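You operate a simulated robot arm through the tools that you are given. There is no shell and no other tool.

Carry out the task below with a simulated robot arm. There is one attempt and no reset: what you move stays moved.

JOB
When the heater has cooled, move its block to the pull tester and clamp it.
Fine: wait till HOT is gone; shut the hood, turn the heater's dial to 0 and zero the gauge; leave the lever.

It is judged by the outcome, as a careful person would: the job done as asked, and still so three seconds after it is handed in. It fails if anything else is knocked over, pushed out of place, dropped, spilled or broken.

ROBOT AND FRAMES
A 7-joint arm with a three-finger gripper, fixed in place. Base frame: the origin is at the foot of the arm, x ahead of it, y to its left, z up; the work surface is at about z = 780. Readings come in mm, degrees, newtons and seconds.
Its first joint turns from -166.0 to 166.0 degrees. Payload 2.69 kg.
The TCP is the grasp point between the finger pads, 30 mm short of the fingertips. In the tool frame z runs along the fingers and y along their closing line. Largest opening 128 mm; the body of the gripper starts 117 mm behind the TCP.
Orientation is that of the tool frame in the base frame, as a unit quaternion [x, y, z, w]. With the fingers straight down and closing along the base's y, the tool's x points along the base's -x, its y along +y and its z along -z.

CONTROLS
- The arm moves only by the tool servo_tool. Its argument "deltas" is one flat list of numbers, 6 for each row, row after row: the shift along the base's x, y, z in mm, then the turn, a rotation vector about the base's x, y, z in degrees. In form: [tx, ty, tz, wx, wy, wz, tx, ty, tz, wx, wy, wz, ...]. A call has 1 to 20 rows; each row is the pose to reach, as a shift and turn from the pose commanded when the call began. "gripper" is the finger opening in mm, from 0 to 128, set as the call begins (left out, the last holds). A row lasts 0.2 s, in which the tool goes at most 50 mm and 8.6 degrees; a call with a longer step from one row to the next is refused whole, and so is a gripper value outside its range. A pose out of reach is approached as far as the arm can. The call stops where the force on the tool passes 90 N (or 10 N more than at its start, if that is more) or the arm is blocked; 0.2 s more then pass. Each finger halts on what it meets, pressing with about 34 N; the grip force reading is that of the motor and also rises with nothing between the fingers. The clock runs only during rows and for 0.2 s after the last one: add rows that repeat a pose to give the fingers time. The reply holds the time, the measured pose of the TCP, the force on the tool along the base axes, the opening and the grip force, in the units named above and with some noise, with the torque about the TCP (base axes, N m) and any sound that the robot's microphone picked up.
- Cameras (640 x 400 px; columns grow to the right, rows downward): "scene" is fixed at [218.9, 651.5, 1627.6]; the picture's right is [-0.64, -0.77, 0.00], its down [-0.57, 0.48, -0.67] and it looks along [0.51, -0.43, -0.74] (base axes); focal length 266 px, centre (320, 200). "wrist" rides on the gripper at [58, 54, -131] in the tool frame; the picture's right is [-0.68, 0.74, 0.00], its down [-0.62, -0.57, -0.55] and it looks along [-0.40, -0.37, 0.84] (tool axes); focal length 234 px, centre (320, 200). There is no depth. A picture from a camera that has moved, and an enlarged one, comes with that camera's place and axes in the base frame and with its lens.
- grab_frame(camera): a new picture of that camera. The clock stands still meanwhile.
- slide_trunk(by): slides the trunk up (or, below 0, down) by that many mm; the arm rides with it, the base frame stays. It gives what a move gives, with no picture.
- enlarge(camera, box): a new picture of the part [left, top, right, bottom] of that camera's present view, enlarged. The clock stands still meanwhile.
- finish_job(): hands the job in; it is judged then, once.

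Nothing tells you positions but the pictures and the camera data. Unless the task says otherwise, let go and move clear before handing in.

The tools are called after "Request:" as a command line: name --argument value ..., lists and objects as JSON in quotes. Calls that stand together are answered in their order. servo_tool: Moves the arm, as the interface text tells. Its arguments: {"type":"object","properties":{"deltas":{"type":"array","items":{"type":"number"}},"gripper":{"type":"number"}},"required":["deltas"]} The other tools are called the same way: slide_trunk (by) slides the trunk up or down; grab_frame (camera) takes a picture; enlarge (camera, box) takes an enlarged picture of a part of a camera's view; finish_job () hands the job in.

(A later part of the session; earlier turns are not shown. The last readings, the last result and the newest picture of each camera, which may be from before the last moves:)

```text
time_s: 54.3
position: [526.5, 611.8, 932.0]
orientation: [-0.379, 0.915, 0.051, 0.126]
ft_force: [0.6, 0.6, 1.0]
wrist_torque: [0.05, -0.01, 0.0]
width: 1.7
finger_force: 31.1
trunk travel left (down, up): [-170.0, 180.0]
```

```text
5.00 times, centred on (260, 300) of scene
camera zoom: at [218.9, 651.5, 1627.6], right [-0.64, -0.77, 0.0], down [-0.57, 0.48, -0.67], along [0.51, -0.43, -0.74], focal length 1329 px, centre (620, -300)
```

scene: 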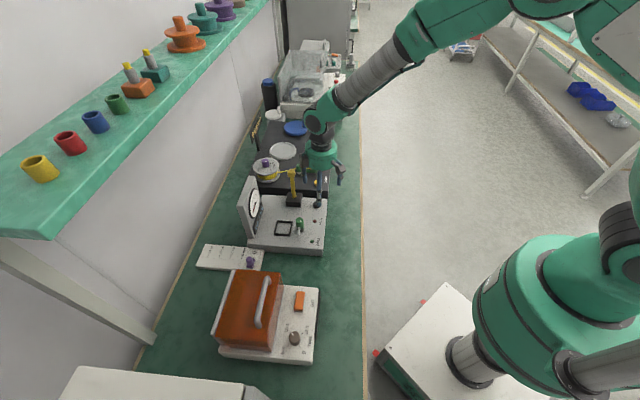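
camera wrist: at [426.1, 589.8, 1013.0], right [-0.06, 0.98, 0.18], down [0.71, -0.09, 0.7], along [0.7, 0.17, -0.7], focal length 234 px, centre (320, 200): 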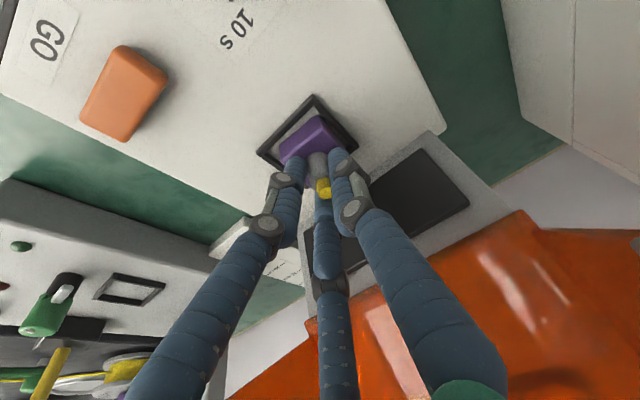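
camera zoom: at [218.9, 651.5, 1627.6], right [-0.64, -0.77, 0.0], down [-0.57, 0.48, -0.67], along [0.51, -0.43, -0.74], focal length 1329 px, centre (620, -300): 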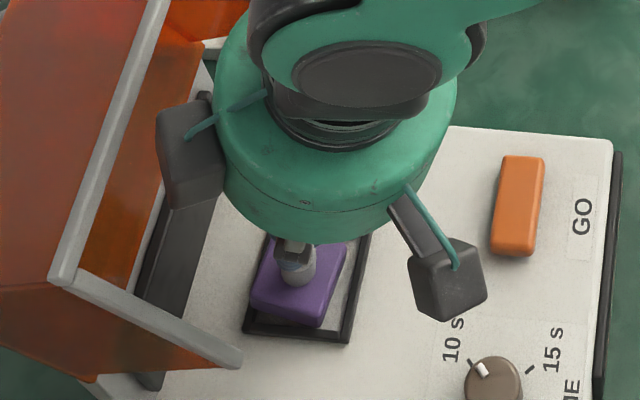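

It slipped: the fingers only caught the rounded top of the pin because of the tilt. The block is still in the nest, nudged slightly. I'll rise, open, reduce the tilt to about 8°, and re-measure the pin.

Request:
servo_tool --deltas '[-1, -1, 20, 0, 0, 0, -2, -2, 40, -5.4, 5.4, 0, -3, -3, 55, -5.4, 5.4, 0, -3, -3, 55, -5.4, 5.4, 0]'

Request:
servo_tool --deltas '[0, 0, 0, 0, 0, 0, 0, 0, 0, 0, 0, 0]' --gripper 40

Request:
enlarge --camera "wrist" --box '[240, 90, 400, 200]'

Request:
enlarge --camera "scene" --box '[210, 240, 310, 340]'

```text
time_s: 55.3
position: [521.1, 608.1, 988.4]
orientation: [-0.382, 0.921, 0.026, 0.066]
ft_force: [0.6, 0.3, 0.1]
wrist_torque: [0.02, 0.01, 0.04]
width: 2.1
finger_force: 31.2
trunk travel left (down, up): [-170.0, 180.0]
```

```text
time_s: 55.9
position: [522.7, 609.8, 989.3]
orientation: [-0.382, 0.921, 0.026, 0.066]
ft_force: [0.6, 0.4, 1.1]
wrist_torque: [0.03, 0.02, 0.0]
width: 39.9
finger_force: 0.1
trunk travel left (down, up): [-170.0, 180.0]
```

```text
3.64 times, centred on (320, 145) of wrist
camera zoom: at [428.8, 593.0, 1111.4], right [-0.05, 0.99, 0.09], down [0.78, -0.02, 0.63], along [0.63, 0.1, -0.77], focal length 852 px, centre (320, 400)
```

zoom: 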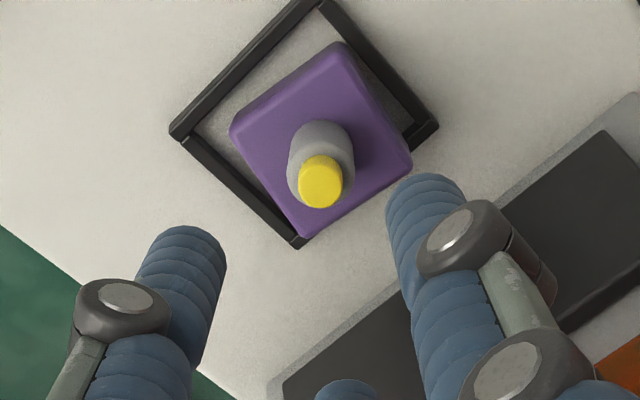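

```text
4.00 times, centred on (260, 290) of scene
camera zoom: at [218.9, 651.5, 1627.6], right [-0.64, -0.77, 0.0], down [-0.57, 0.48, -0.67], along [0.51, -0.43, -0.74], focal length 1063 px, centre (560, -160)
```

zoom: 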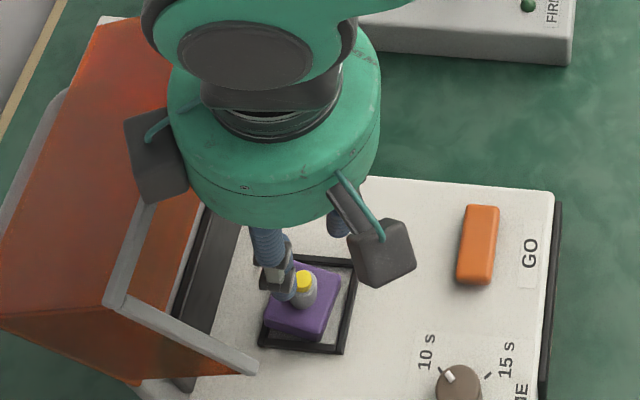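

Request:
enlarge --camera "scene" --box '[240, 292, 285, 332]'

Request:
enlarge --camera "wrist" --box '[275, 85, 365, 165]'

```text
10.00 times, centred on (262, 312) of scene
camera zoom: at [218.9, 651.5, 1627.6], right [-0.64, -0.77, 0.0], down [-0.57, 0.48, -0.67], along [0.51, -0.43, -0.74], focal length 2658 px, centre (895, -920)
```

zoom: 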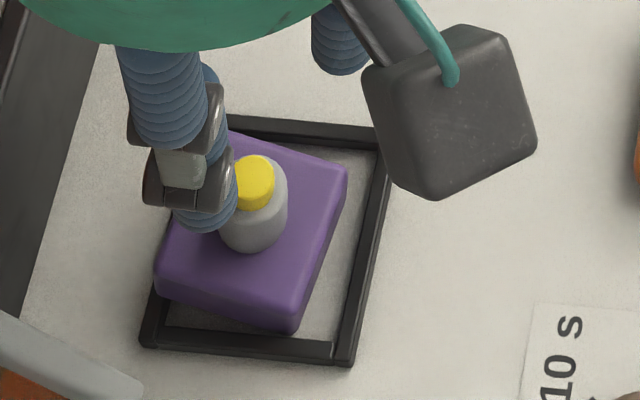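

```text
5.00 times, centred on (320, 125) of wrist
camera zoom: at [428.8, 593.0, 1111.4], right [-0.05, 0.99, 0.09], down [0.78, -0.02, 0.63], along [0.63, 0.1, -0.77], focal length 1171 px, centre (320, 575)
```

zoom: 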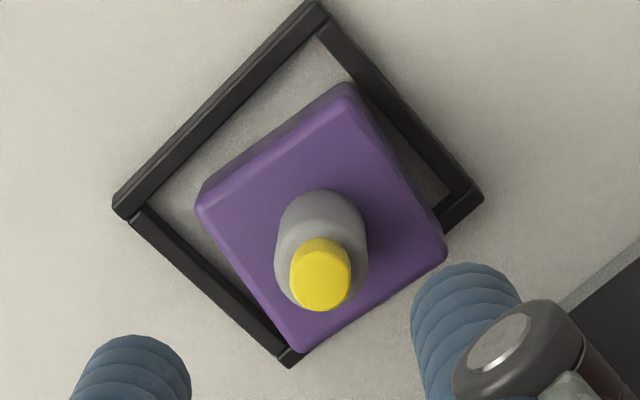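

The block now rests slightly tilted (about 10°, leaning toward the robot) on the nest lip. That happens to match the tool's lean, so I'll set the tool to 10° and line up along the pin's axis, then go deeper.

Request:
servo_tool --deltas '[-5.3, -2.6, -6.7, 1.4, -1.4, 0, -1.6, 1.1, -36.2, 1.4, -1.4, 0, 1.5, 4.2, -61, 1.4, -1.4, 0]'

Request:
enlarge --camera "wrist" --box '[240, 90, 400, 200]'

Request:
enlarge --camera "scene" --box '[210, 260, 310, 340]'

```text
time_s: 56.7
position: [523.5, 613.3, 926.9]
orientation: [-0.382, 0.92, 0.032, 0.081]
ft_force: [0.0, 0.6, -0.4]
wrist_torque: [-0.04, 0.0, 0.02]
width: 40.1
finger_force: 0.0
trunk travel left (down, up): [-170.0, 180.0]
```

```text
3.64 times, centred on (320, 145) of wrist
camera zoom: at [427.1, 594.5, 1047.2], right [-0.05, 0.99, 0.12], down [0.76, -0.04, 0.65], along [0.65, 0.12, -0.75], focal length 852 px, centre (320, 400)
```

zoom: 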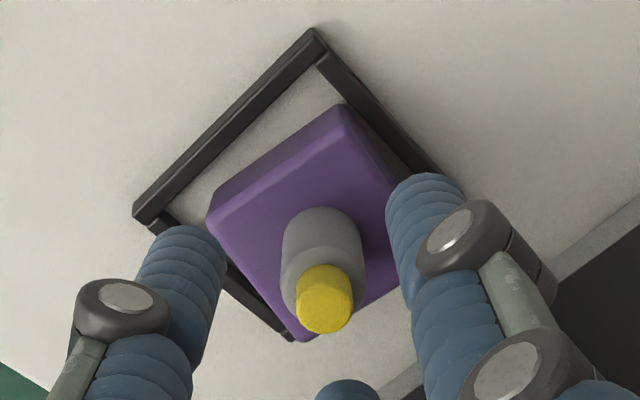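

```text
5.00 times, centred on (260, 300) of scene
camera zoom: at [218.9, 651.5, 1627.6], right [-0.64, -0.77, 0.0], down [-0.57, 0.48, -0.67], along [0.51, -0.43, -0.74], focal length 1329 px, centre (620, -300)
```

zoom: 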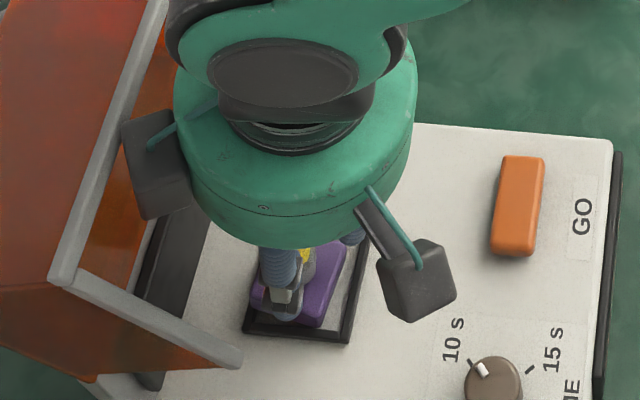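

Tool axis and pin axis coincide in the image. Advancing along the axis, then feeling for the block top in small steps.

Request:
servo_tool --deltas '[1.2, 2, -9.8, 0, 0, 0, 2.4, 3.2, -19.7, 0, 0, 0, 2.4, 3.2, -19.7, 0, 0, 0]'

Request:
servo_tool --deltas '[0.3, 0.3, -2, 0, 0, 0, 0.3, 0.3, -2, 0, 0, 0]'

Request:
servo_tool --deltas '[0.3, 0.3, -2, 0, 0, 0, 0.3, 0.3, -2, 0, 0, 0]'

```text
time_s: 57.5
position: [526.6, 615.9, 905.8]
orientation: [-0.381, 0.921, 0.033, 0.081]
ft_force: [0.1, 0.5, 0.3]
wrist_torque: [-0.04, -0.01, 0.01]
width: 39.8
finger_force: 0.0
trunk travel left (down, up): [-170.0, 180.0]
```

```text
time_s: 58.1
position: [526.1, 617.7, 904.9]
orientation: [-0.382, 0.92, 0.032, 0.081]
ft_force: [0.6, 0.4, 0.0]
wrist_torque: [-0.01, 0.0, -0.02]
width: 39.8
finger_force: 0.1
trunk travel left (down, up): [-170.0, 180.0]
```

```text
time_s: 58.7
position: [526.4, 617.1, 903.3]
orientation: [-0.38, 0.921, 0.032, 0.081]
ft_force: [0.7, -0.8, -0.4]
wrist_torque: [0.04, 0.03, -0.03]
width: 40.2
finger_force: 0.0
trunk travel left (down, up): [-170.0, 180.0]
```

Request:
servo_tool --deltas '[0.4, 0.4, -2.5, 0, 0, 0, 0.7, 0.7, -4, 0, 0, 0]'

Request:
enlarge --camera "wrist" --box '[240, 100, 400, 210]'

```text
time_s: 59.3
position: [526.3, 617.7, 899.9]
orientation: [-0.381, 0.92, 0.033, 0.081]
ft_force: [-0.4, -0.3, -0.5]
wrist_torque: [0.01, 0.04, 0.01]
width: 40.1
finger_force: 0.0
trunk travel left (down, up): [-170.0, 180.0]
```

```text
3.64 times, centred on (320, 155) of wrist
camera zoom: at [430.7, 598.4, 1019.9], right [-0.05, 0.99, 0.12], down [0.76, -0.04, 0.65], along [0.65, 0.12, -0.75], focal length 852 px, centre (320, 364)
```

zoom: 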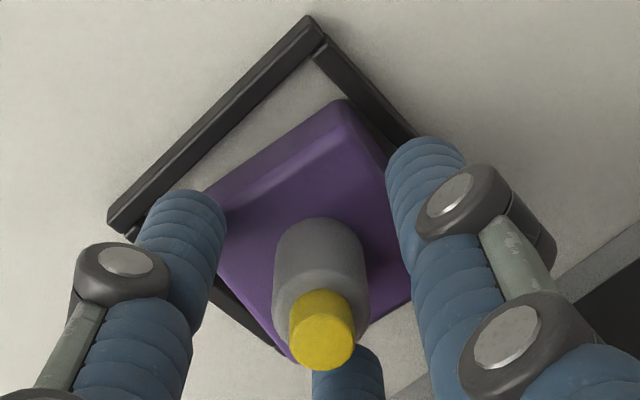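

The fingertips are now level with the pin's base and the pin top is at the TCP, so there is full overlap. Closing.

Request:
servo_tool --deltas '[0, 0, 0, 0, 0, 0, 0, 0, 0, 0, 0, 0, 0, 0, 0, 0, 0, 0, 0, 0, 0, 0, 0, 0]' --gripper 0

Request:
enlarge --camera "wrist" --box '[240, 100, 400, 210]'

Request:
enlarge --camera "scene" --box '[230, 290, 290, 335]'

```text
time_s: 60.3
position: [527.0, 618.3, 899.9]
orientation: [-0.381, 0.921, 0.033, 0.081]
ft_force: [3.5, -2.0, 0.7]
wrist_torque: [-0.06, -0.15, 0.0]
width: 18.3
finger_force: 33.9
trunk travel left (down, up): [-170.0, 180.0]
```

```text
3.64 times, centred on (320, 155) of wrist
camera zoom: at [430.9, 598.3, 1019.9], right [-0.05, 0.99, 0.12], down [0.76, -0.04, 0.65], along [0.65, 0.12, -0.75], focal length 852 px, centre (320, 364)
```

zoom: 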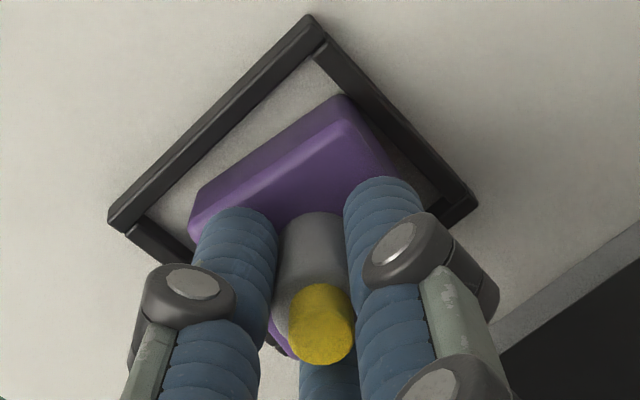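

```text
8.89 times, centred on (260, 312) of scene
camera zoom: at [218.9, 651.5, 1627.6], right [-0.64, -0.77, 0.0], down [-0.57, 0.48, -0.67], along [0.51, -0.43, -0.74], focal length 2363 px, centre (853, -800)
```

zoom: 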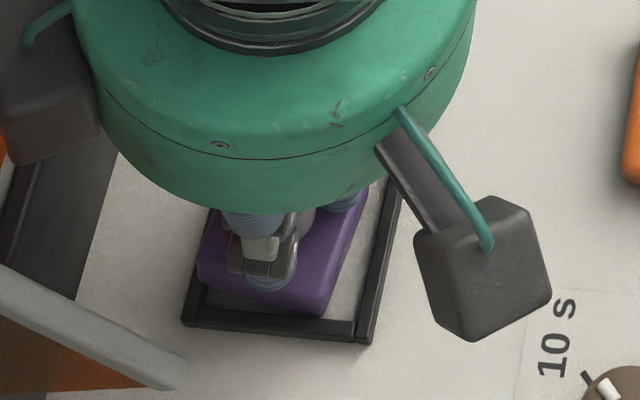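

Gripped at 18.3 mm, a full pin-diameter grip. Lifting slowly and watching the width.

Request:
servo_tool --deltas '[0, 0, 3, 0, 0, 0, -0.5, -0.5, 7, 0, 0, 0, -1, -1, 12, 0, 0, 0, -1.5, -1.5, 16, 0, 0, 0]'

Request:
enlarge --camera "wrist" --box '[240, 100, 400, 210]'

Request:
enlarge --camera "scene" --box '[230, 290, 290, 335]'

```text
time_s: 61.3
position: [525.5, 617.1, 916.3]
orientation: [-0.381, 0.921, 0.031, 0.081]
ft_force: [-0.3, -0.5, -1.1]
wrist_torque: [0.02, 0.0, 0.03]
width: 17.7
finger_force: 33.5
trunk travel left (down, up): [-170.0, 180.0]
```

```text
3.64 times, centred on (320, 155) of wrist
camera zoom: at [429.7, 597.0, 1036.4], right [-0.05, 0.99, 0.12], down [0.76, -0.04, 0.65], along [0.65, 0.12, -0.75], focal length 852 px, centre (320, 364)
```

zoom: 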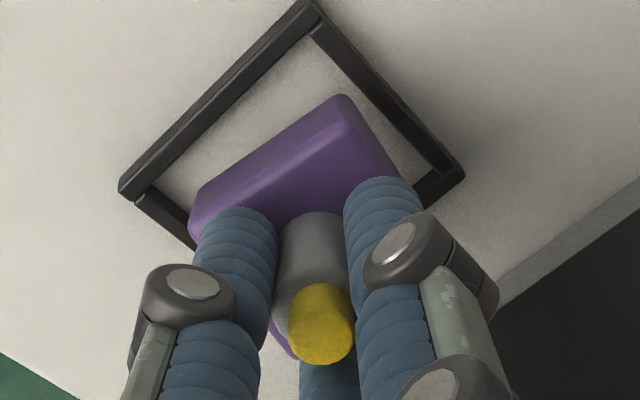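

```text
8.89 times, centred on (260, 312) of scene
camera zoom: at [218.9, 651.5, 1627.6], right [-0.64, -0.77, 0.0], down [-0.57, 0.48, -0.67], along [0.51, -0.43, -0.74], focal length 2363 px, centre (853, -800)
```

zoom: 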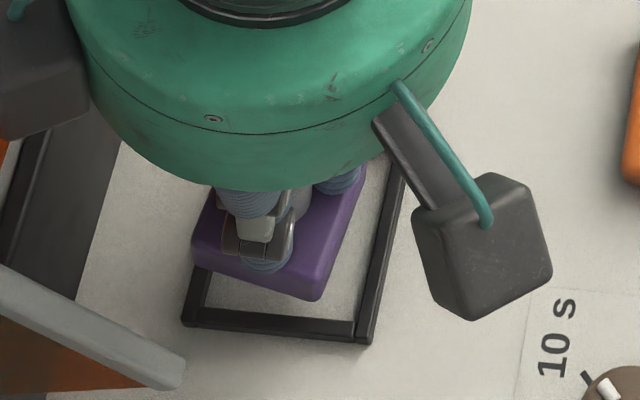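

The block is held and lifted. I'll back out along the axis, clear the hood, and bring the tool to vertical.

Request:
servo_tool --deltas '[-4, -4, 30, 0, 0, 0, -8.6, -8.6, 65, 0, 0, 0, -28, -28, 85, 0, 0, 0, -55, -55, 100, 0, 0, 0, -85, -85, 110, 0, 0, 0, -95, -95, 115, -3.4, 3.6, 0, -100, -100, 120, -6.85, 7.23, 0, -100, -100, 120, -6.85, 7.23, 0]'

Request:
grab_frame --camera "wrist"

Request:
enlarge --camera "scene" --box '[180, 200, 340, 340]'

```text
time_s: 63.1
position: [425.6, 514.9, 1036.1]
orientation: [-0.383, 0.924, 0.001, 0.0]
ft_force: [0.0, -0.6, -1.7]
wrist_torque: [-0.02, 0.03, 0.01]
width: 17.8
finger_force: 34.1
trunk travel left (down, up): [-170.0, 180.0]
```

```text
taken
camera wrist: at [345.8, 512.1, 1168.8], right [-0.04, 1.0, 0.0], down [0.84, 0.03, 0.55], along [0.55, 0.03, -0.84], focal length 234 px, centre (320, 200)
```

wrist: 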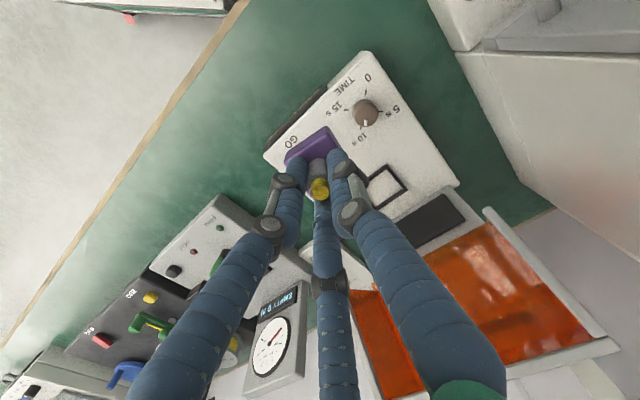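

```text
2.86 times, centred on (260, 270) of scene
camera zoom: at [218.9, 651.5, 1627.6], right [-0.64, -0.77, 0.0], down [-0.57, 0.48, -0.67], along [0.51, -0.43, -0.74], focal length 760 px, centre (491, 0)
```

zoom: 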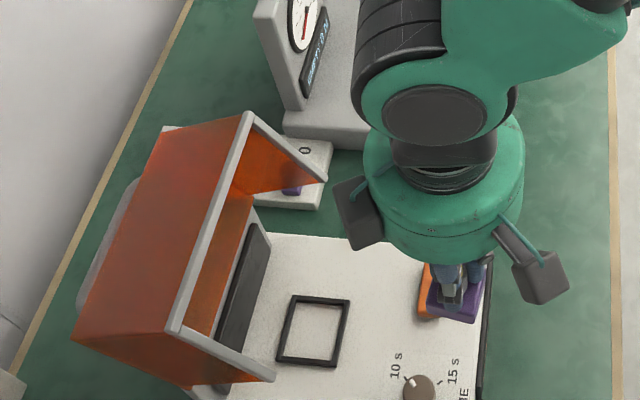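

Block is secure and out of the heater. Moving it over to the pull tester at a safe height.

Request:
servo_tool --deltas '[35, -14, 0, 0, 0, 0, 75, -31, 0, 0, 0, 0, 115, -48, 0, 0, 0, 0, 155, -65, 0, 0, 0, 0, 195, -82, -5, 0, 0, 0, 235, -98, -15, 0, 0, 0, 275, -115, -25, 0, 0, 0, 305, -127, -30, 0, 0, 0, 318, -132, -30, 0, 0, 0]'

Request:
grab_frame --camera "wrist"

Request:
enlarge --camera "scene" --box '[225, 150, 345, 260]'

```text
time_s: 65.1
position: [742.9, 383.7, 1005.2]
orientation: [-0.384, 0.924, 0.003, 0.0]
ft_force: [0.0, 0.0, -1.3]
wrist_torque: [-0.02, 0.03, 0.0]
width: 17.8
finger_force: 34.4
trunk travel left (down, up): [-170.0, 180.0]
```

```text
taken
camera wrist: at [663.6, 379.3, 1137.7], right [-0.04, 1.0, 0.0], down [0.84, 0.03, 0.55], along [0.55, 0.03, -0.84], focal length 234 px, centre (320, 200)
```

wrist: 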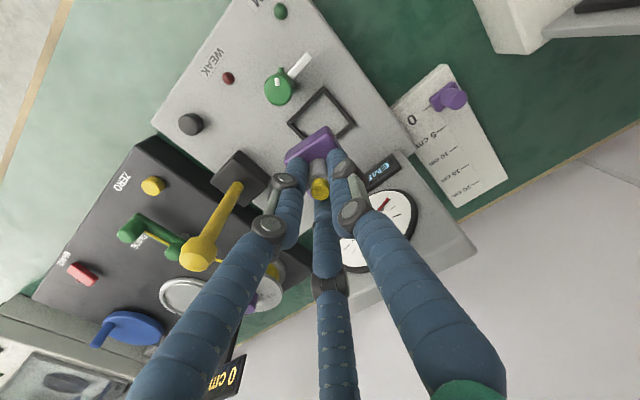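

```text
3.64 times, centred on (285, 205) of scene
camera zoom: at [218.9, 651.5, 1627.6], right [-0.64, -0.77, 0.0], down [-0.57, 0.48, -0.67], along [0.51, -0.43, -0.74], focal length 967 px, centre (447, 182)
```

zoom: 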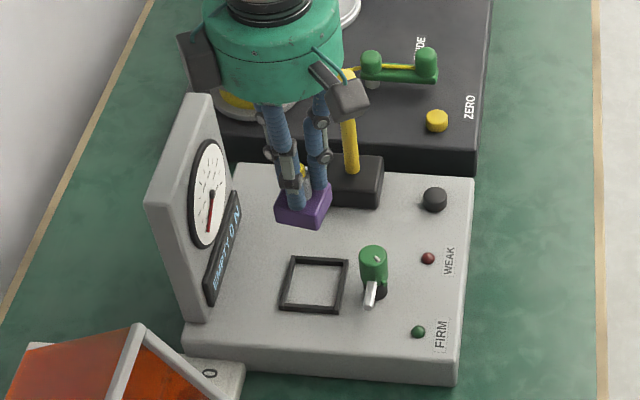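

Request:
enlarge --camera "wrist" --box '[255, 50, 385, 200]'

Request:
enlarge --camera "scene" --box '[285, 190, 345, 240]'

Request:
enlarge --camera "scene" --box '[280, 180, 325, 220]'

```text
2.67 times, centred on (320, 125) of wrist
camera zoom: at [663.6, 379.3, 1137.7], right [-0.04, 1.0, 0.0], down [0.84, 0.03, 0.55], along [0.55, 0.03, -0.84], focal length 624 px, centre (320, 400)
```

zoom: 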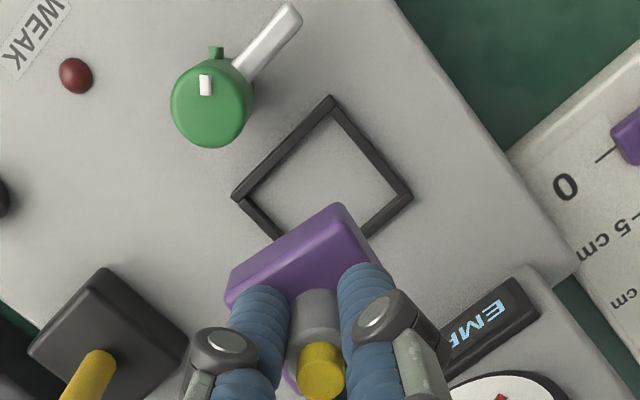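

```text
8.00 times, centred on (315, 215) of scene
camera zoom: at [218.9, 651.5, 1627.6], right [-0.64, -0.77, 0.0], down [-0.57, 0.48, -0.67], along [0.51, -0.43, -0.74], focal length 2127 px, centre (360, 80)
```

zoom: 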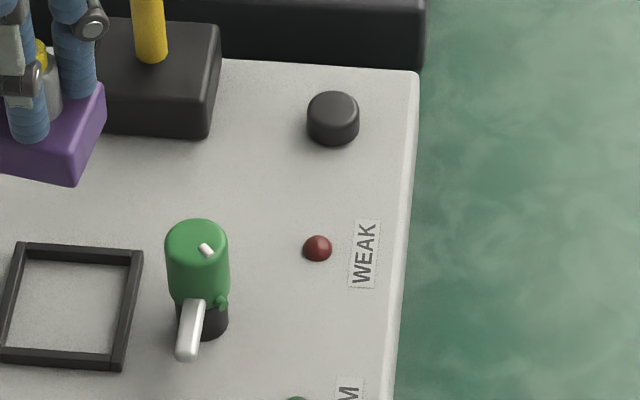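

```text
10.00 times, centred on (302, 200) of scene
camera zoom: at [218.9, 651.5, 1627.6], right [-0.64, -0.77, 0.0], down [-0.57, 0.48, -0.67], along [0.51, -0.43, -0.74], focal length 2658 px, centre (495, 200)
```

zoom: 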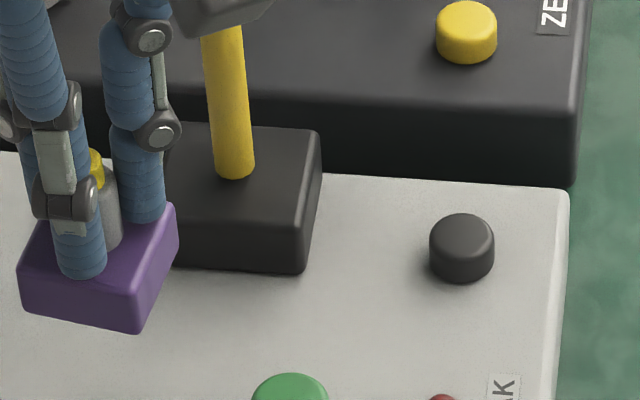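

The nest centre is at about (744, 384), right under the tool, and the block is turned about 9° relative to the nest. I'll rotate it square and come down most of the way.

Request:
servo_tool --deltas '[0.5, 0.5, 0, 0, 0, 5, 0.5, 0.5, -25, 0, 0, 9, 0.5, 0.5, -55, 0, 0, 9, 0.5, 0.5, -85, 0, 0, 9, 0.5, 0.5, -85, 0, 0, 9]'

Request:
enlarge --camera "wrist" --box '[240, 60, 400, 200]'

Request:
enlarge --camera "scene" --box '[255, 190, 325, 245]'

```text
time_s: 66.3
position: [742.8, 384.6, 919.6]
orientation: [-0.454, 0.891, 0.002, 0.001]
ft_force: [0.2, 0.0, -1.4]
wrist_torque: [0.03, -0.01, 0.02]
width: 17.9
finger_force: 33.9
trunk travel left (down, up): [-170.0, 180.0]
```

```text
2.86 times, centred on (320, 130) of wrist
camera zoom: at [665.0, 368.2, 1052.0], right [-0.2, 0.98, 0.0], down [0.82, 0.16, 0.55], along [0.54, 0.11, -0.84], focal length 669 px, centre (320, 400)
```

zoom: 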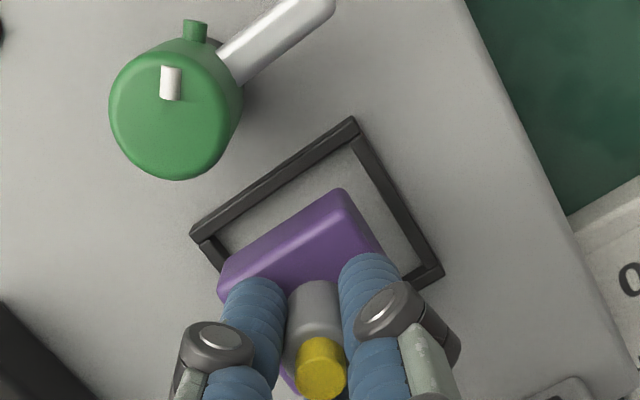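

```text
7.27 times, centred on (290, 218) of scene
camera zoom: at [218.9, 651.5, 1627.6], right [-0.64, -0.77, 0.0], down [-0.57, 0.48, -0.67], along [0.51, -0.43, -0.74], focal length 1934 px, centre (538, 73)
```

zoom: 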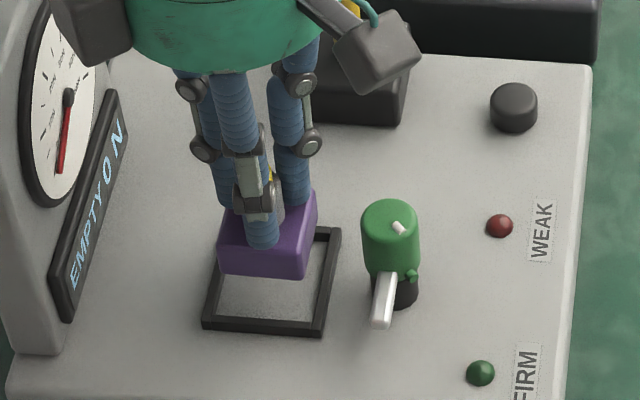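

Block edges are now parallel to the nest and centred over it. Lowering gently until I feel contact.

Request:
servo_tool --deltas '[0.5, 0, -8, 0, 0, 0, 0.5, 0, -15, 0, 0, 0, 0.5, 0, -20, 0, 0, 0]'

Request:
servo_tool --deltas '[0, 0, -2, 0, 0, 0, 0, 0, -4, 0, 0, 0]'

Request:
enlarge --camera "scene" --box '[255, 190, 325, 245]'

Request:
enlarge --camera "wrist" --box '[240, 60, 400, 200]'

```text
time_s: 67.1
position: [743.6, 385.1, 899.8]
orientation: [-0.454, 0.891, 0.002, 0.0]
ft_force: [0.7, -0.3, -0.9]
wrist_torque: [0.01, 0.01, -0.01]
width: 18.1
finger_force: 34.2
trunk travel left (down, up): [-170.0, 180.0]
```

```text
time_s: 67.7
position: [745.1, 383.5, 896.2]
orientation: [-0.454, 0.891, 0.002, 0.0]
ft_force: [0.4, 0.2, -2.1]
wrist_torque: [0.02, -0.01, -0.01]
width: 17.8
finger_force: 33.8
trunk travel left (down, up): [-170.0, 180.0]
```

```text
7.27 times, centred on (290, 218) of scene
camera zoom: at [218.9, 651.5, 1627.6], right [-0.64, -0.77, 0.0], down [-0.57, 0.48, -0.67], along [0.51, -0.43, -0.74], focal length 1934 px, centre (538, 73)
```

zoom: 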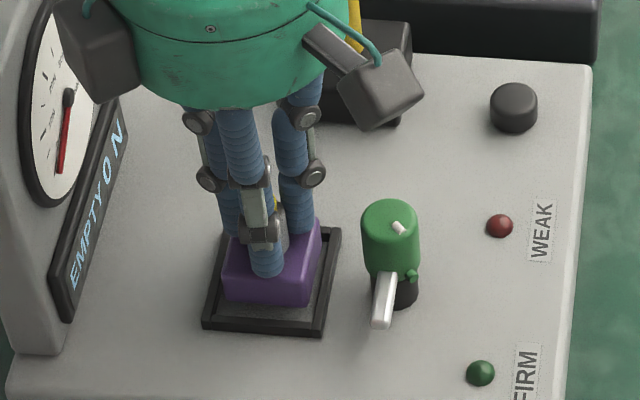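

```text
2.86 times, centred on (320, 130) of wrist
camera zoom: at [665.4, 368.0, 1028.8], right [-0.2, 0.98, 0.0], down [0.82, 0.16, 0.55], along [0.54, 0.11, -0.84], focal length 669 px, centre (320, 400)
```

zoom: 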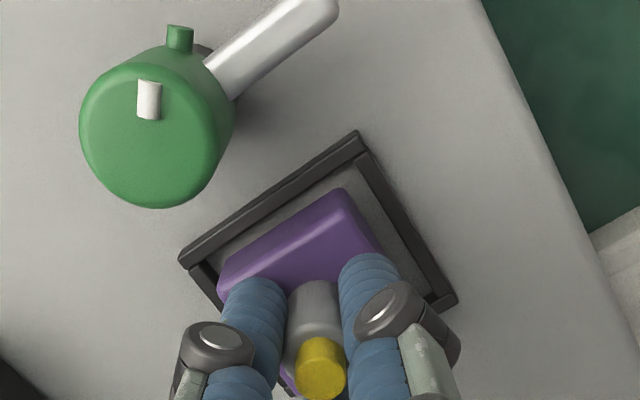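

Request:
servo_tool --deltas '[0, 0, -2, 0, 0, 0, 0, 0, -4, 0, 0, 0]'

Request:
servo_tool --deltas '[0, 0, -2, 0, 0, 0, 0, 0, -3, 0, 0, 0]'

```text
time_s: 68.3
position: [744.5, 384.9, 892.3]
orientation: [-0.454, 0.891, 0.002, 0.0]
ft_force: [0.1, 0.8, -0.6]
wrist_torque: [0.0, 0.0, -0.03]
width: 17.8
finger_force: 33.8
trunk travel left (down, up): [-170.0, 180.0]
```

```text
time_s: 68.9
position: [744.3, 384.7, 890.5]
orientation: [-0.454, 0.891, 0.003, 0.0]
ft_force: [-0.8, 0.6, -1.5]
wrist_torque: [0.01, 0.02, 0.01]
width: 17.8
finger_force: 34.3
trunk travel left (down, up): [-170.0, 180.0]
```

Request:
servo_tool --deltas '[0, 0, -2, 0, 0, 0, 0, 0, -3, 0, 0, 0]'

Request:
enlarge --camera "scene" --box '[255, 190, 325, 245]'

```text
time_s: 69.5
position: [745.9, 384.6, 887.7]
orientation: [-0.454, 0.891, 0.002, 0.0]
ft_force: [-1.2, -0.9, 2.6]
wrist_torque: [-0.04, 0.11, 0.03]
width: 17.7
finger_force: 33.8
trunk travel left (down, up): [-170.0, 180.0]
```

```text
7.27 times, centred on (290, 218) of scene
camera zoom: at [218.9, 651.5, 1627.6], right [-0.64, -0.77, 0.0], down [-0.57, 0.48, -0.67], along [0.51, -0.43, -0.74], focal length 1934 px, centre (538, 73)
```

zoom: 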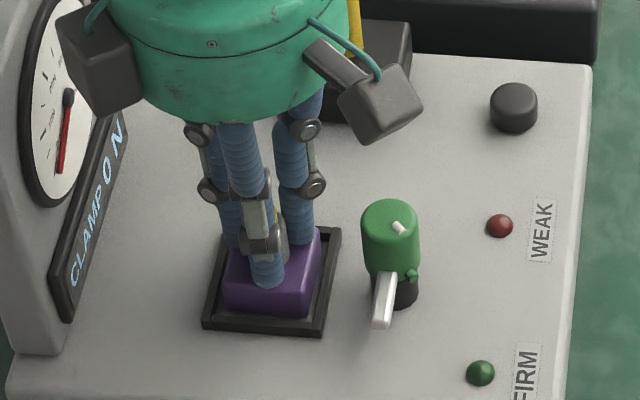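

The tester now shows "CLAMP 0 N", so it has detected the block in the nest. I'll release gently and rise straight up.

Request:
servo_tool --deltas '[0, 0, -0.5, 0, 0, 0, 0, 0, -0.5, 0, 0, 0]'

Request:
servo_tool --deltas '[0, 0, 0, 0, 0, 0, 0, 0, 0, 0, 0, 0, 0, 0, 0, 0, 0, 0]' --gripper 44

Request:
servo_tool --deltas '[0, 0, 15, 0, 0, 0, 0, 0, 40, 0, 0, 0, 0, 0, 75, 0, 0, 0, 0, 0, 110, 0, 0, 0]'

Request:
enlarge --camera "scene" --box '[255, 190, 325, 245]'

Request:
grab_frame --camera "wrist"

```text
time_s: 70.1
position: [745.2, 385.7, 887.2]
orientation: [-0.454, 0.891, 0.002, 0.0]
ft_force: [-1.1, 0.0, 7.7]
wrist_torque: [-0.02, 0.26, 0.02]
width: 17.9
finger_force: 34.6
trunk travel left (down, up): [-170.0, 180.0]
```

```text
time_s: 70.9
position: [744.0, 384.5, 886.1]
orientation: [-0.454, 0.891, 0.002, -0.001]
ft_force: [-0.3, 1.0, 0.0]
wrist_torque: [-0.01, 0.02, -0.02]
width: 44.4
finger_force: 0.0
trunk travel left (down, up): [-170.0, 180.0]
```

```text
time_s: 71.9
position: [746.0, 385.1, 996.9]
orientation: [-0.454, 0.891, 0.001, 0.0]
ft_force: [-1.0, 0.6, 0.3]
wrist_torque: [0.01, 0.0, -0.01]
width: 44.4
finger_force: 0.1
trunk travel left (down, up): [-170.0, 180.0]
```

```text
7.27 times, centred on (290, 218) of scene
camera zoom: at [218.9, 651.5, 1627.6], right [-0.64, -0.77, 0.0], down [-0.57, 0.48, -0.67], along [0.51, -0.43, -0.74], focal length 1934 px, centre (538, 73)
```

zoom: 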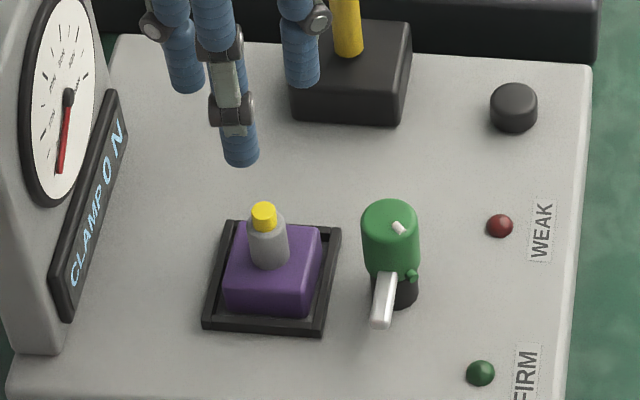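

```text
taken
camera wrist: at [666.4, 368.3, 1128.9], right [-0.2, 0.98, 0.0], down [0.82, 0.16, 0.55], along [0.54, 0.11, -0.84], focal length 234 px, centre (320, 200)
```

wrist: 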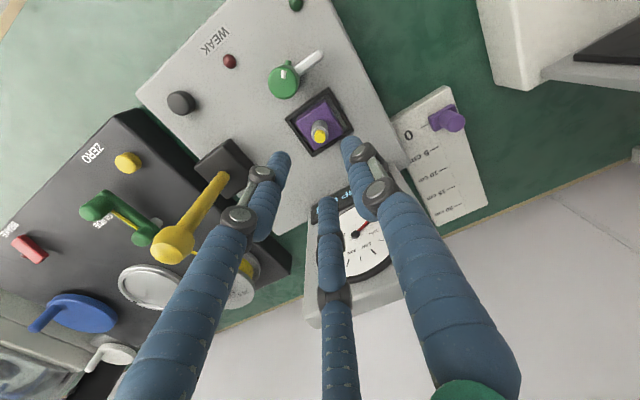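

The block sits squarely in the nest and the tool is clear. Next is the clamp: the green knob with the white arm at about (698, 343), whose arm must swing 90° over the block. I'll position above it, with the fingers turned so they straddle the arm.

Request:
servo_tool --deltas '[-5, -5, 3, 0, 0, 8.2, -10, -10, 3, 0, 0, 16.4, -16, -15, 3, 0, 0, 24.6, -22, -20, 3, 0, 0, 32.8, -28, -25, 3, 0, 0, 41, -34, -30, 3, 0, 0, 49.2, -40, -35, 3, 0, 0, 57.4, -45, -39, 3, 0, 0, 65.6, -48, -41.6, 3, 0, 0, 73.5]' --gripper 60

Request:
grab_frame --camera "wrist"

Request:
enlarge --camera "wrist" --box '[240, 80, 400, 220]'

Request:
enlarge --camera "scene" --box '[255, 180, 335, 245]'

```text
time_s: 73.9
position: [698.3, 343.1, 999.5]
orientation: [0.897, -0.441, -0.001, 0.002]
ft_force: [0.9, 0.0, 0.5]
wrist_torque: [0.02, 0.0, 0.03]
width: 60.0
finger_force: 0.2
trunk travel left (down, up): [-170.0, 180.0]
```

```text
taken
camera wrist: at [689.2, 263.4, 1132.2], right [-1.0, 0.09, 0.0], down [0.07, 0.83, 0.55], along [0.04, 0.55, -0.84], focal length 234 px, centre (320, 200)
```

wrist: 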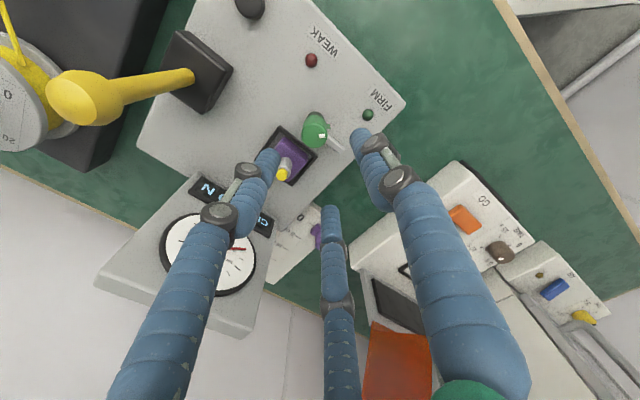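

```text
2.86 times, centred on (320, 150) of wrist
camera zoom: at [689.2, 263.4, 1132.2], right [-1.0, 0.09, 0.0], down [0.07, 0.83, 0.55], along [0.04, 0.55, -0.84], focal length 669 px, centre (320, 343)
```

zoom: 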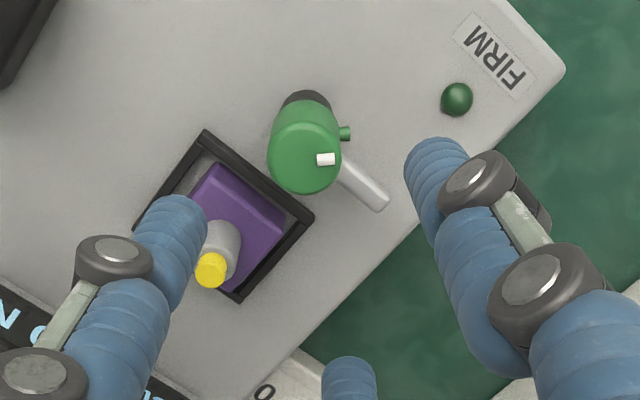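

```text
6.15 times, centred on (295, 212) of scene
camera zoom: at [218.9, 651.5, 1627.6], right [-0.64, -0.77, 0.0], down [-0.57, 0.48, -0.67], along [0.51, -0.43, -0.74], focal length 1636 px, centre (474, 123)
```

zoom: 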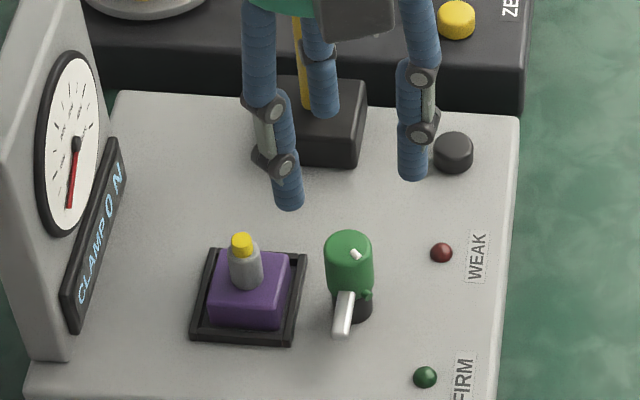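

The knob axis works out to about (702, 341), its top near z=886 and the white arm's top near z=863. I'll shift over it, narrow the fingers and descend to straddle the cap above the arm.

Request:
servo_tool --deltas '[3.5, -2.5, 0, 0, 0, 0, 3.5, -2.5, -30, 0, 0, 0, 3.5, -2.5, -60, 0, 0, 0]' --gripper 46

Request:
enlarge --camera "wrist" --box '[240, 90, 400, 220]'

Request:
enlarge --camera "scene" --box '[265, 190, 335, 245]'

```text
time_s: 74.7
position: [700.7, 340.3, 940.3]
orientation: [0.897, -0.443, -0.001, 0.0]
ft_force: [0.1, 0.1, 0.1]
wrist_torque: [0.0, 0.04, -0.02]
width: 46.0
finger_force: 0.1
trunk travel left (down, up): [-170.0, 180.0]
```

```text
3.08 times, centred on (320, 155) of wrist
camera zoom: at [692.9, 261.2, 1072.4], right [-1.0, 0.09, 0.0], down [0.08, 0.83, 0.55], along [0.05, 0.55, -0.84], focal length 720 px, centre (320, 338)
```

zoom: 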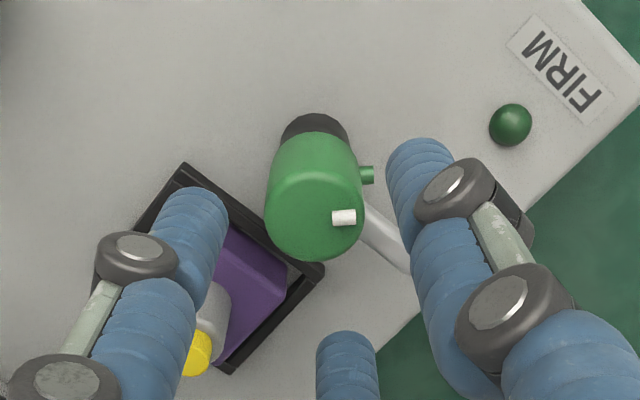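

```text
7.27 times, centred on (300, 218) of scene
camera zoom: at [218.9, 651.5, 1627.6], right [-0.64, -0.77, 0.0], down [-0.57, 0.48, -0.67], along [0.51, -0.43, -0.74], focal length 1934 px, centre (466, 73)
```

zoom: 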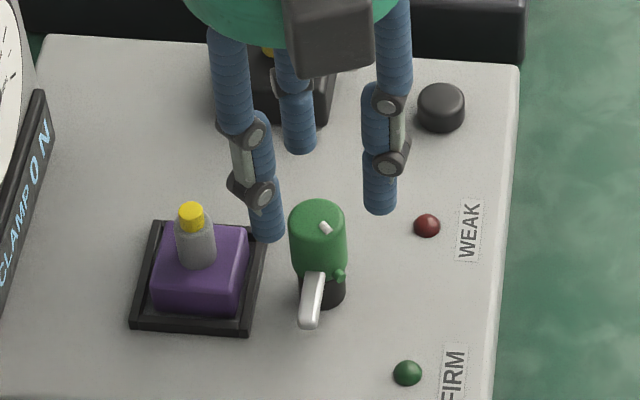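

Request:
servo_tool --deltas '[1, 0, -15, 0, 0, 0, 1, 0, -30, 0, 0, 0, 1, 0, -41, 0, 0, 0]'

Request:
enlarge --camera "wrist" --box '[240, 90, 400, 220]'

Request:
enlarge --camera "scene" --box '[265, 190, 335, 245]'

```text
time_s: 75.5
position: [700.5, 339.7, 899.5]
orientation: [0.897, -0.443, -0.002, 0.001]
ft_force: [0.8, -0.1, 0.0]
wrist_torque: [0.01, 0.01, -0.04]
width: 46.1
finger_force: 0.1
trunk travel left (down, up): [-170.0, 180.0]
```

```text
3.08 times, centred on (320, 155) of wrist
camera zoom: at [693.4, 261.1, 1030.7], right [-1.0, 0.09, 0.0], down [0.08, 0.83, 0.55], along [0.05, 0.55, -0.84], focal length 720 px, centre (320, 338)
```

zoom: 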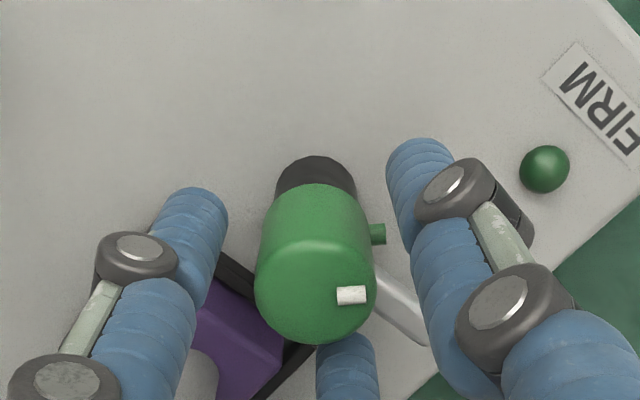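

```text
7.27 times, centred on (300, 218) of scene
camera zoom: at [218.9, 651.5, 1627.6], right [-0.64, -0.77, 0.0], down [-0.57, 0.48, -0.67], along [0.51, -0.43, -0.74], focal length 1934 px, centre (466, 73)
```

zoom: 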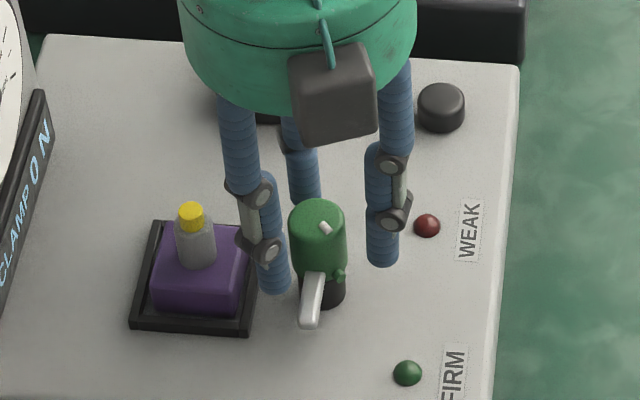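

Well centred on the knob, with the arm and nub between fingers. Gripping the knob.

Request:
servo_tool --deltas '[0, 0, 0, 0, 0, 0, 0, 0, 0, 0, 0, 0, 0, 0, 0, 0, 0, 0]' --gripper 0

Request:
enlarge --camera "wrist" --box '[240, 90, 400, 220]'

```text
time_s: 76.3
position: [700.0, 341.0, 897.8]
orientation: [0.897, -0.443, -0.002, 0.002]
ft_force: [0.3, 2.8, 0.2]
wrist_torque: [0.08, -0.06, -0.03]
width: 28.4
finger_force: 33.9
trunk travel left (down, up): [-170.0, 180.0]
```

```text
3.08 times, centred on (320, 155) of wrist
camera zoom: at [693.5, 261.3, 1030.9], right [-1.0, 0.09, 0.0], down [0.08, 0.83, 0.55], along [0.05, 0.55, -0.84], focal length 720 px, centre (320, 338)
```

zoom: 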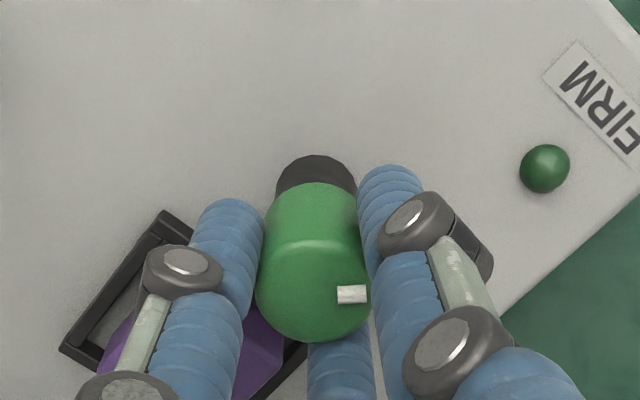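

Gripped at 28.4 mm, matching the cap. I'll turn it a little clockwise first and check the torque and arm movement.

Request:
servo_tool --deltas '[0, 0, 0, 0, 0, -5, 0, 0, 0, 0, 0, -10, 0, 0, 0, 0, 0, -15]'

Request:
enlarge --camera "scene" --box '[265, 190, 335, 245]'

```text
time_s: 77.1
position: [701.5, 341.1, 897.7]
orientation: [0.831, -0.556, -0.001, 0.001]
ft_force: [1.4, 4.2, -1.2]
wrist_torque: [0.14, -0.04, 0.0]
width: 28.2
finger_force: 33.8
trunk travel left (down, up): [-170.0, 180.0]
```

```text
7.27 times, centred on (300, 218) of scene
camera zoom: at [218.9, 651.5, 1627.6], right [-0.64, -0.77, 0.0], down [-0.57, 0.48, -0.67], along [0.51, -0.43, -0.74], focal length 1934 px, centre (466, 73)
```

zoom: 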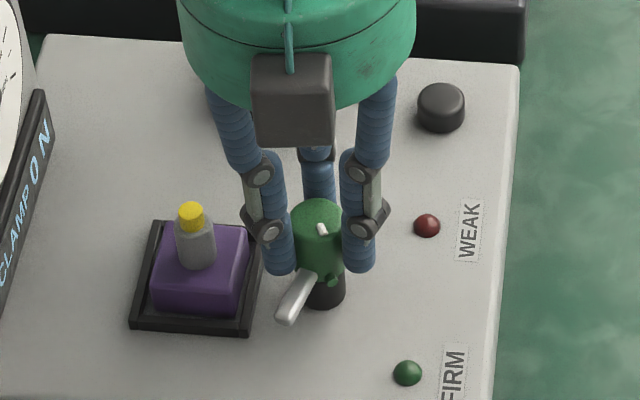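

The white arm turns with the knob toward the block. Continuing in stages.

Request:
servo_tool --deltas '[0, 0, 0, 0, 0, -7, 0, 0, 0, 0, 0, -14, 0, 0, 0, 0, 0, -21, 0, 0, 0, 0, 0, -28, 0, 0, 0, 0, 0, -35]'

Request:
enlarge --camera "scene" --box '[265, 190, 335, 245]'

Request:
enlarge --camera "wrist" --box '[220, 90, 420, 250]'

```text
time_s: 78.3
position: [701.4, 341.2, 898.1]
orientation: [-0.626, 0.78, 0.001, 0.0]
ft_force: [10.6, 12.5, -1.7]
wrist_torque: [0.28, -0.32, 0.0]
width: 27.1
finger_force: 45.3
trunk travel left (down, up): [-170.0, 180.0]
```

```text
7.27 times, centred on (300, 218) of scene
camera zoom: at [218.9, 651.5, 1627.6], right [-0.64, -0.77, 0.0], down [-0.57, 0.48, -0.67], along [0.51, -0.43, -0.74], focal length 1934 px, centre (466, 73)
```

zoom: 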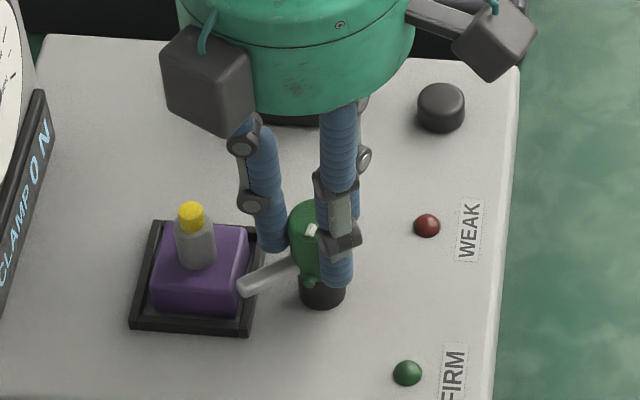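

```text
2.50 times, centred on (320, 170) of wrist
camera zoom: at [635.9, 295.2, 1030.8], right [-0.57, 0.82, 0.0], down [0.69, 0.48, 0.55], along [0.45, 0.32, -0.84], focal length 585 px, centre (320, 275)
```

zoom: 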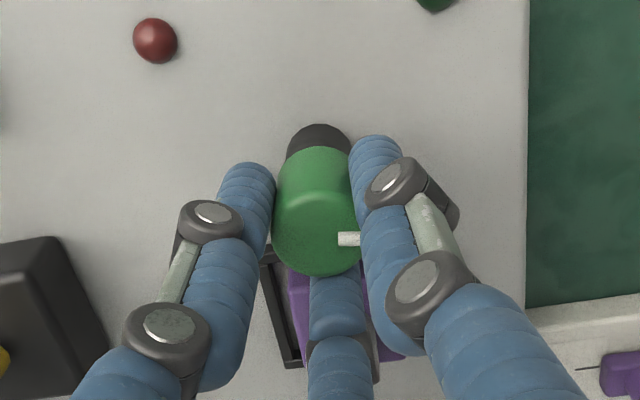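

At 50° the arm tip is just reaching the block's edge, with a slight outward side load. I'll shift 1 mm to relieve it and continue carefully.

Request:
servo_tool --deltas '[1, 1, 0, 0, 0, 0, 1.2, 1.2, 0, 0, 0, -5, 1.2, 1.2, 0, 0, 0, -10]'

Request:
enlarge --camera "scene" --box '[270, 200, 320, 240]'

```text
time_s: 79.1
position: [702.9, 341.5, 898.0]
orientation: [-0.555, 0.832, 0.001, -0.001]
ft_force: [4.5, 0.5, 3.3]
wrist_torque: [-0.13, 0.06, -0.05]
width: 27.4
finger_force: 44.6
trunk travel left (down, up): [-170.0, 180.0]
```

```text
10.00 times, centred on (295, 220) of scene
camera zoom: at [218.9, 651.5, 1627.6], right [-0.64, -0.77, 0.0], down [-0.57, 0.48, -0.67], along [0.51, -0.43, -0.74], focal length 2658 px, centre (570, 0)
```

zoom: 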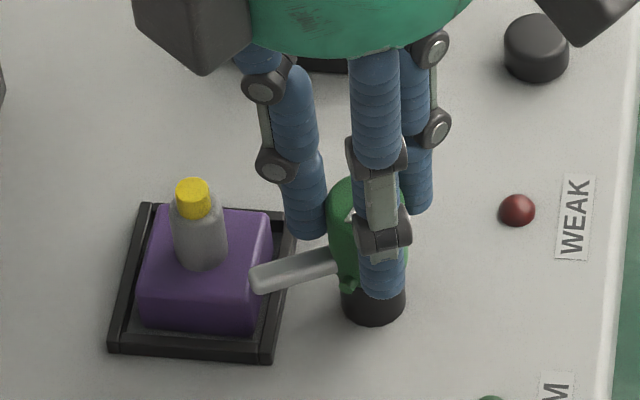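

Request:
servo_tool --deltas '[0, 0, 0, 0, 0, -5, 0, 0, 0, 0, 0, -10, 0, 0, 0, 0, 0, -15]'

Request:
enlarge --camera "scene" --box '[240, 190, 320, 240]'

```text
time_s: 79.9
position: [701.6, 340.9, 899.2]
orientation: [-0.441, 0.897, 0.002, 0.001]
ft_force: [2.4, -3.3, 4.3]
wrist_torque: [-0.16, -0.08, -0.03]
width: 27.2
finger_force: 44.6
trunk travel left (down, up): [-170.0, 180.0]
```

```text
8.00 times, centred on (280, 215) of scene
camera zoom: at [218.9, 651.5, 1627.6], right [-0.64, -0.77, 0.0], down [-0.57, 0.48, -0.67], along [0.51, -0.43, -0.74], focal length 2127 px, centre (640, 80)
```

zoom: 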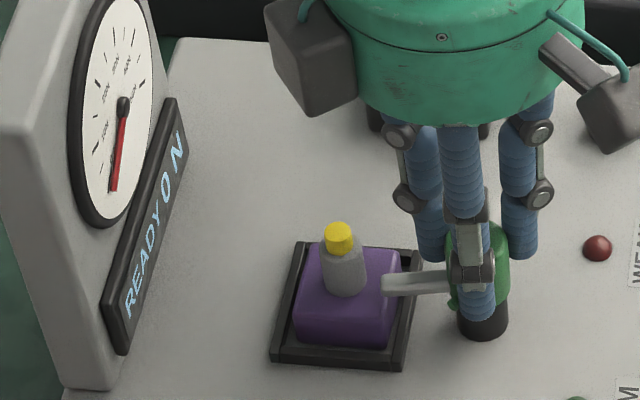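

The tester now shows "READY 0 N", so the clamp is registering. I'll complete the turn to the full 90° so the arm sits squarely over the block.

Request:
servo_tool --deltas '[0, 0, 0, 0, 0, -5, 0, 0, 0, 0, 0, -10, 0, 0, 0, 0, 0, -14]'

Request:
enlarge --camera "scene" --box '[240, 190, 320, 240]'

```text
time_s: 80.7
position: [702.3, 341.9, 898.3]
orientation: [-0.329, 0.944, 0.002, 0.001]
ft_force: [3.6, -5.6, 2.6]
wrist_torque: [-0.22, -0.18, 0.68]
width: 27.2
finger_force: 45.0
trunk travel left (down, up): [-170.0, 180.0]
```

```text
8.00 times, centred on (280, 215) of scene
camera zoom: at [218.9, 651.5, 1627.6], right [-0.64, -0.77, 0.0], down [-0.57, 0.48, -0.67], along [0.51, -0.43, -0.74], focal length 2127 px, centre (640, 80)
```

zoom: 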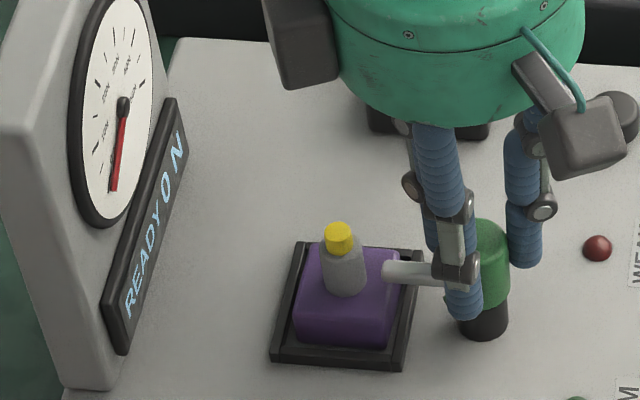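

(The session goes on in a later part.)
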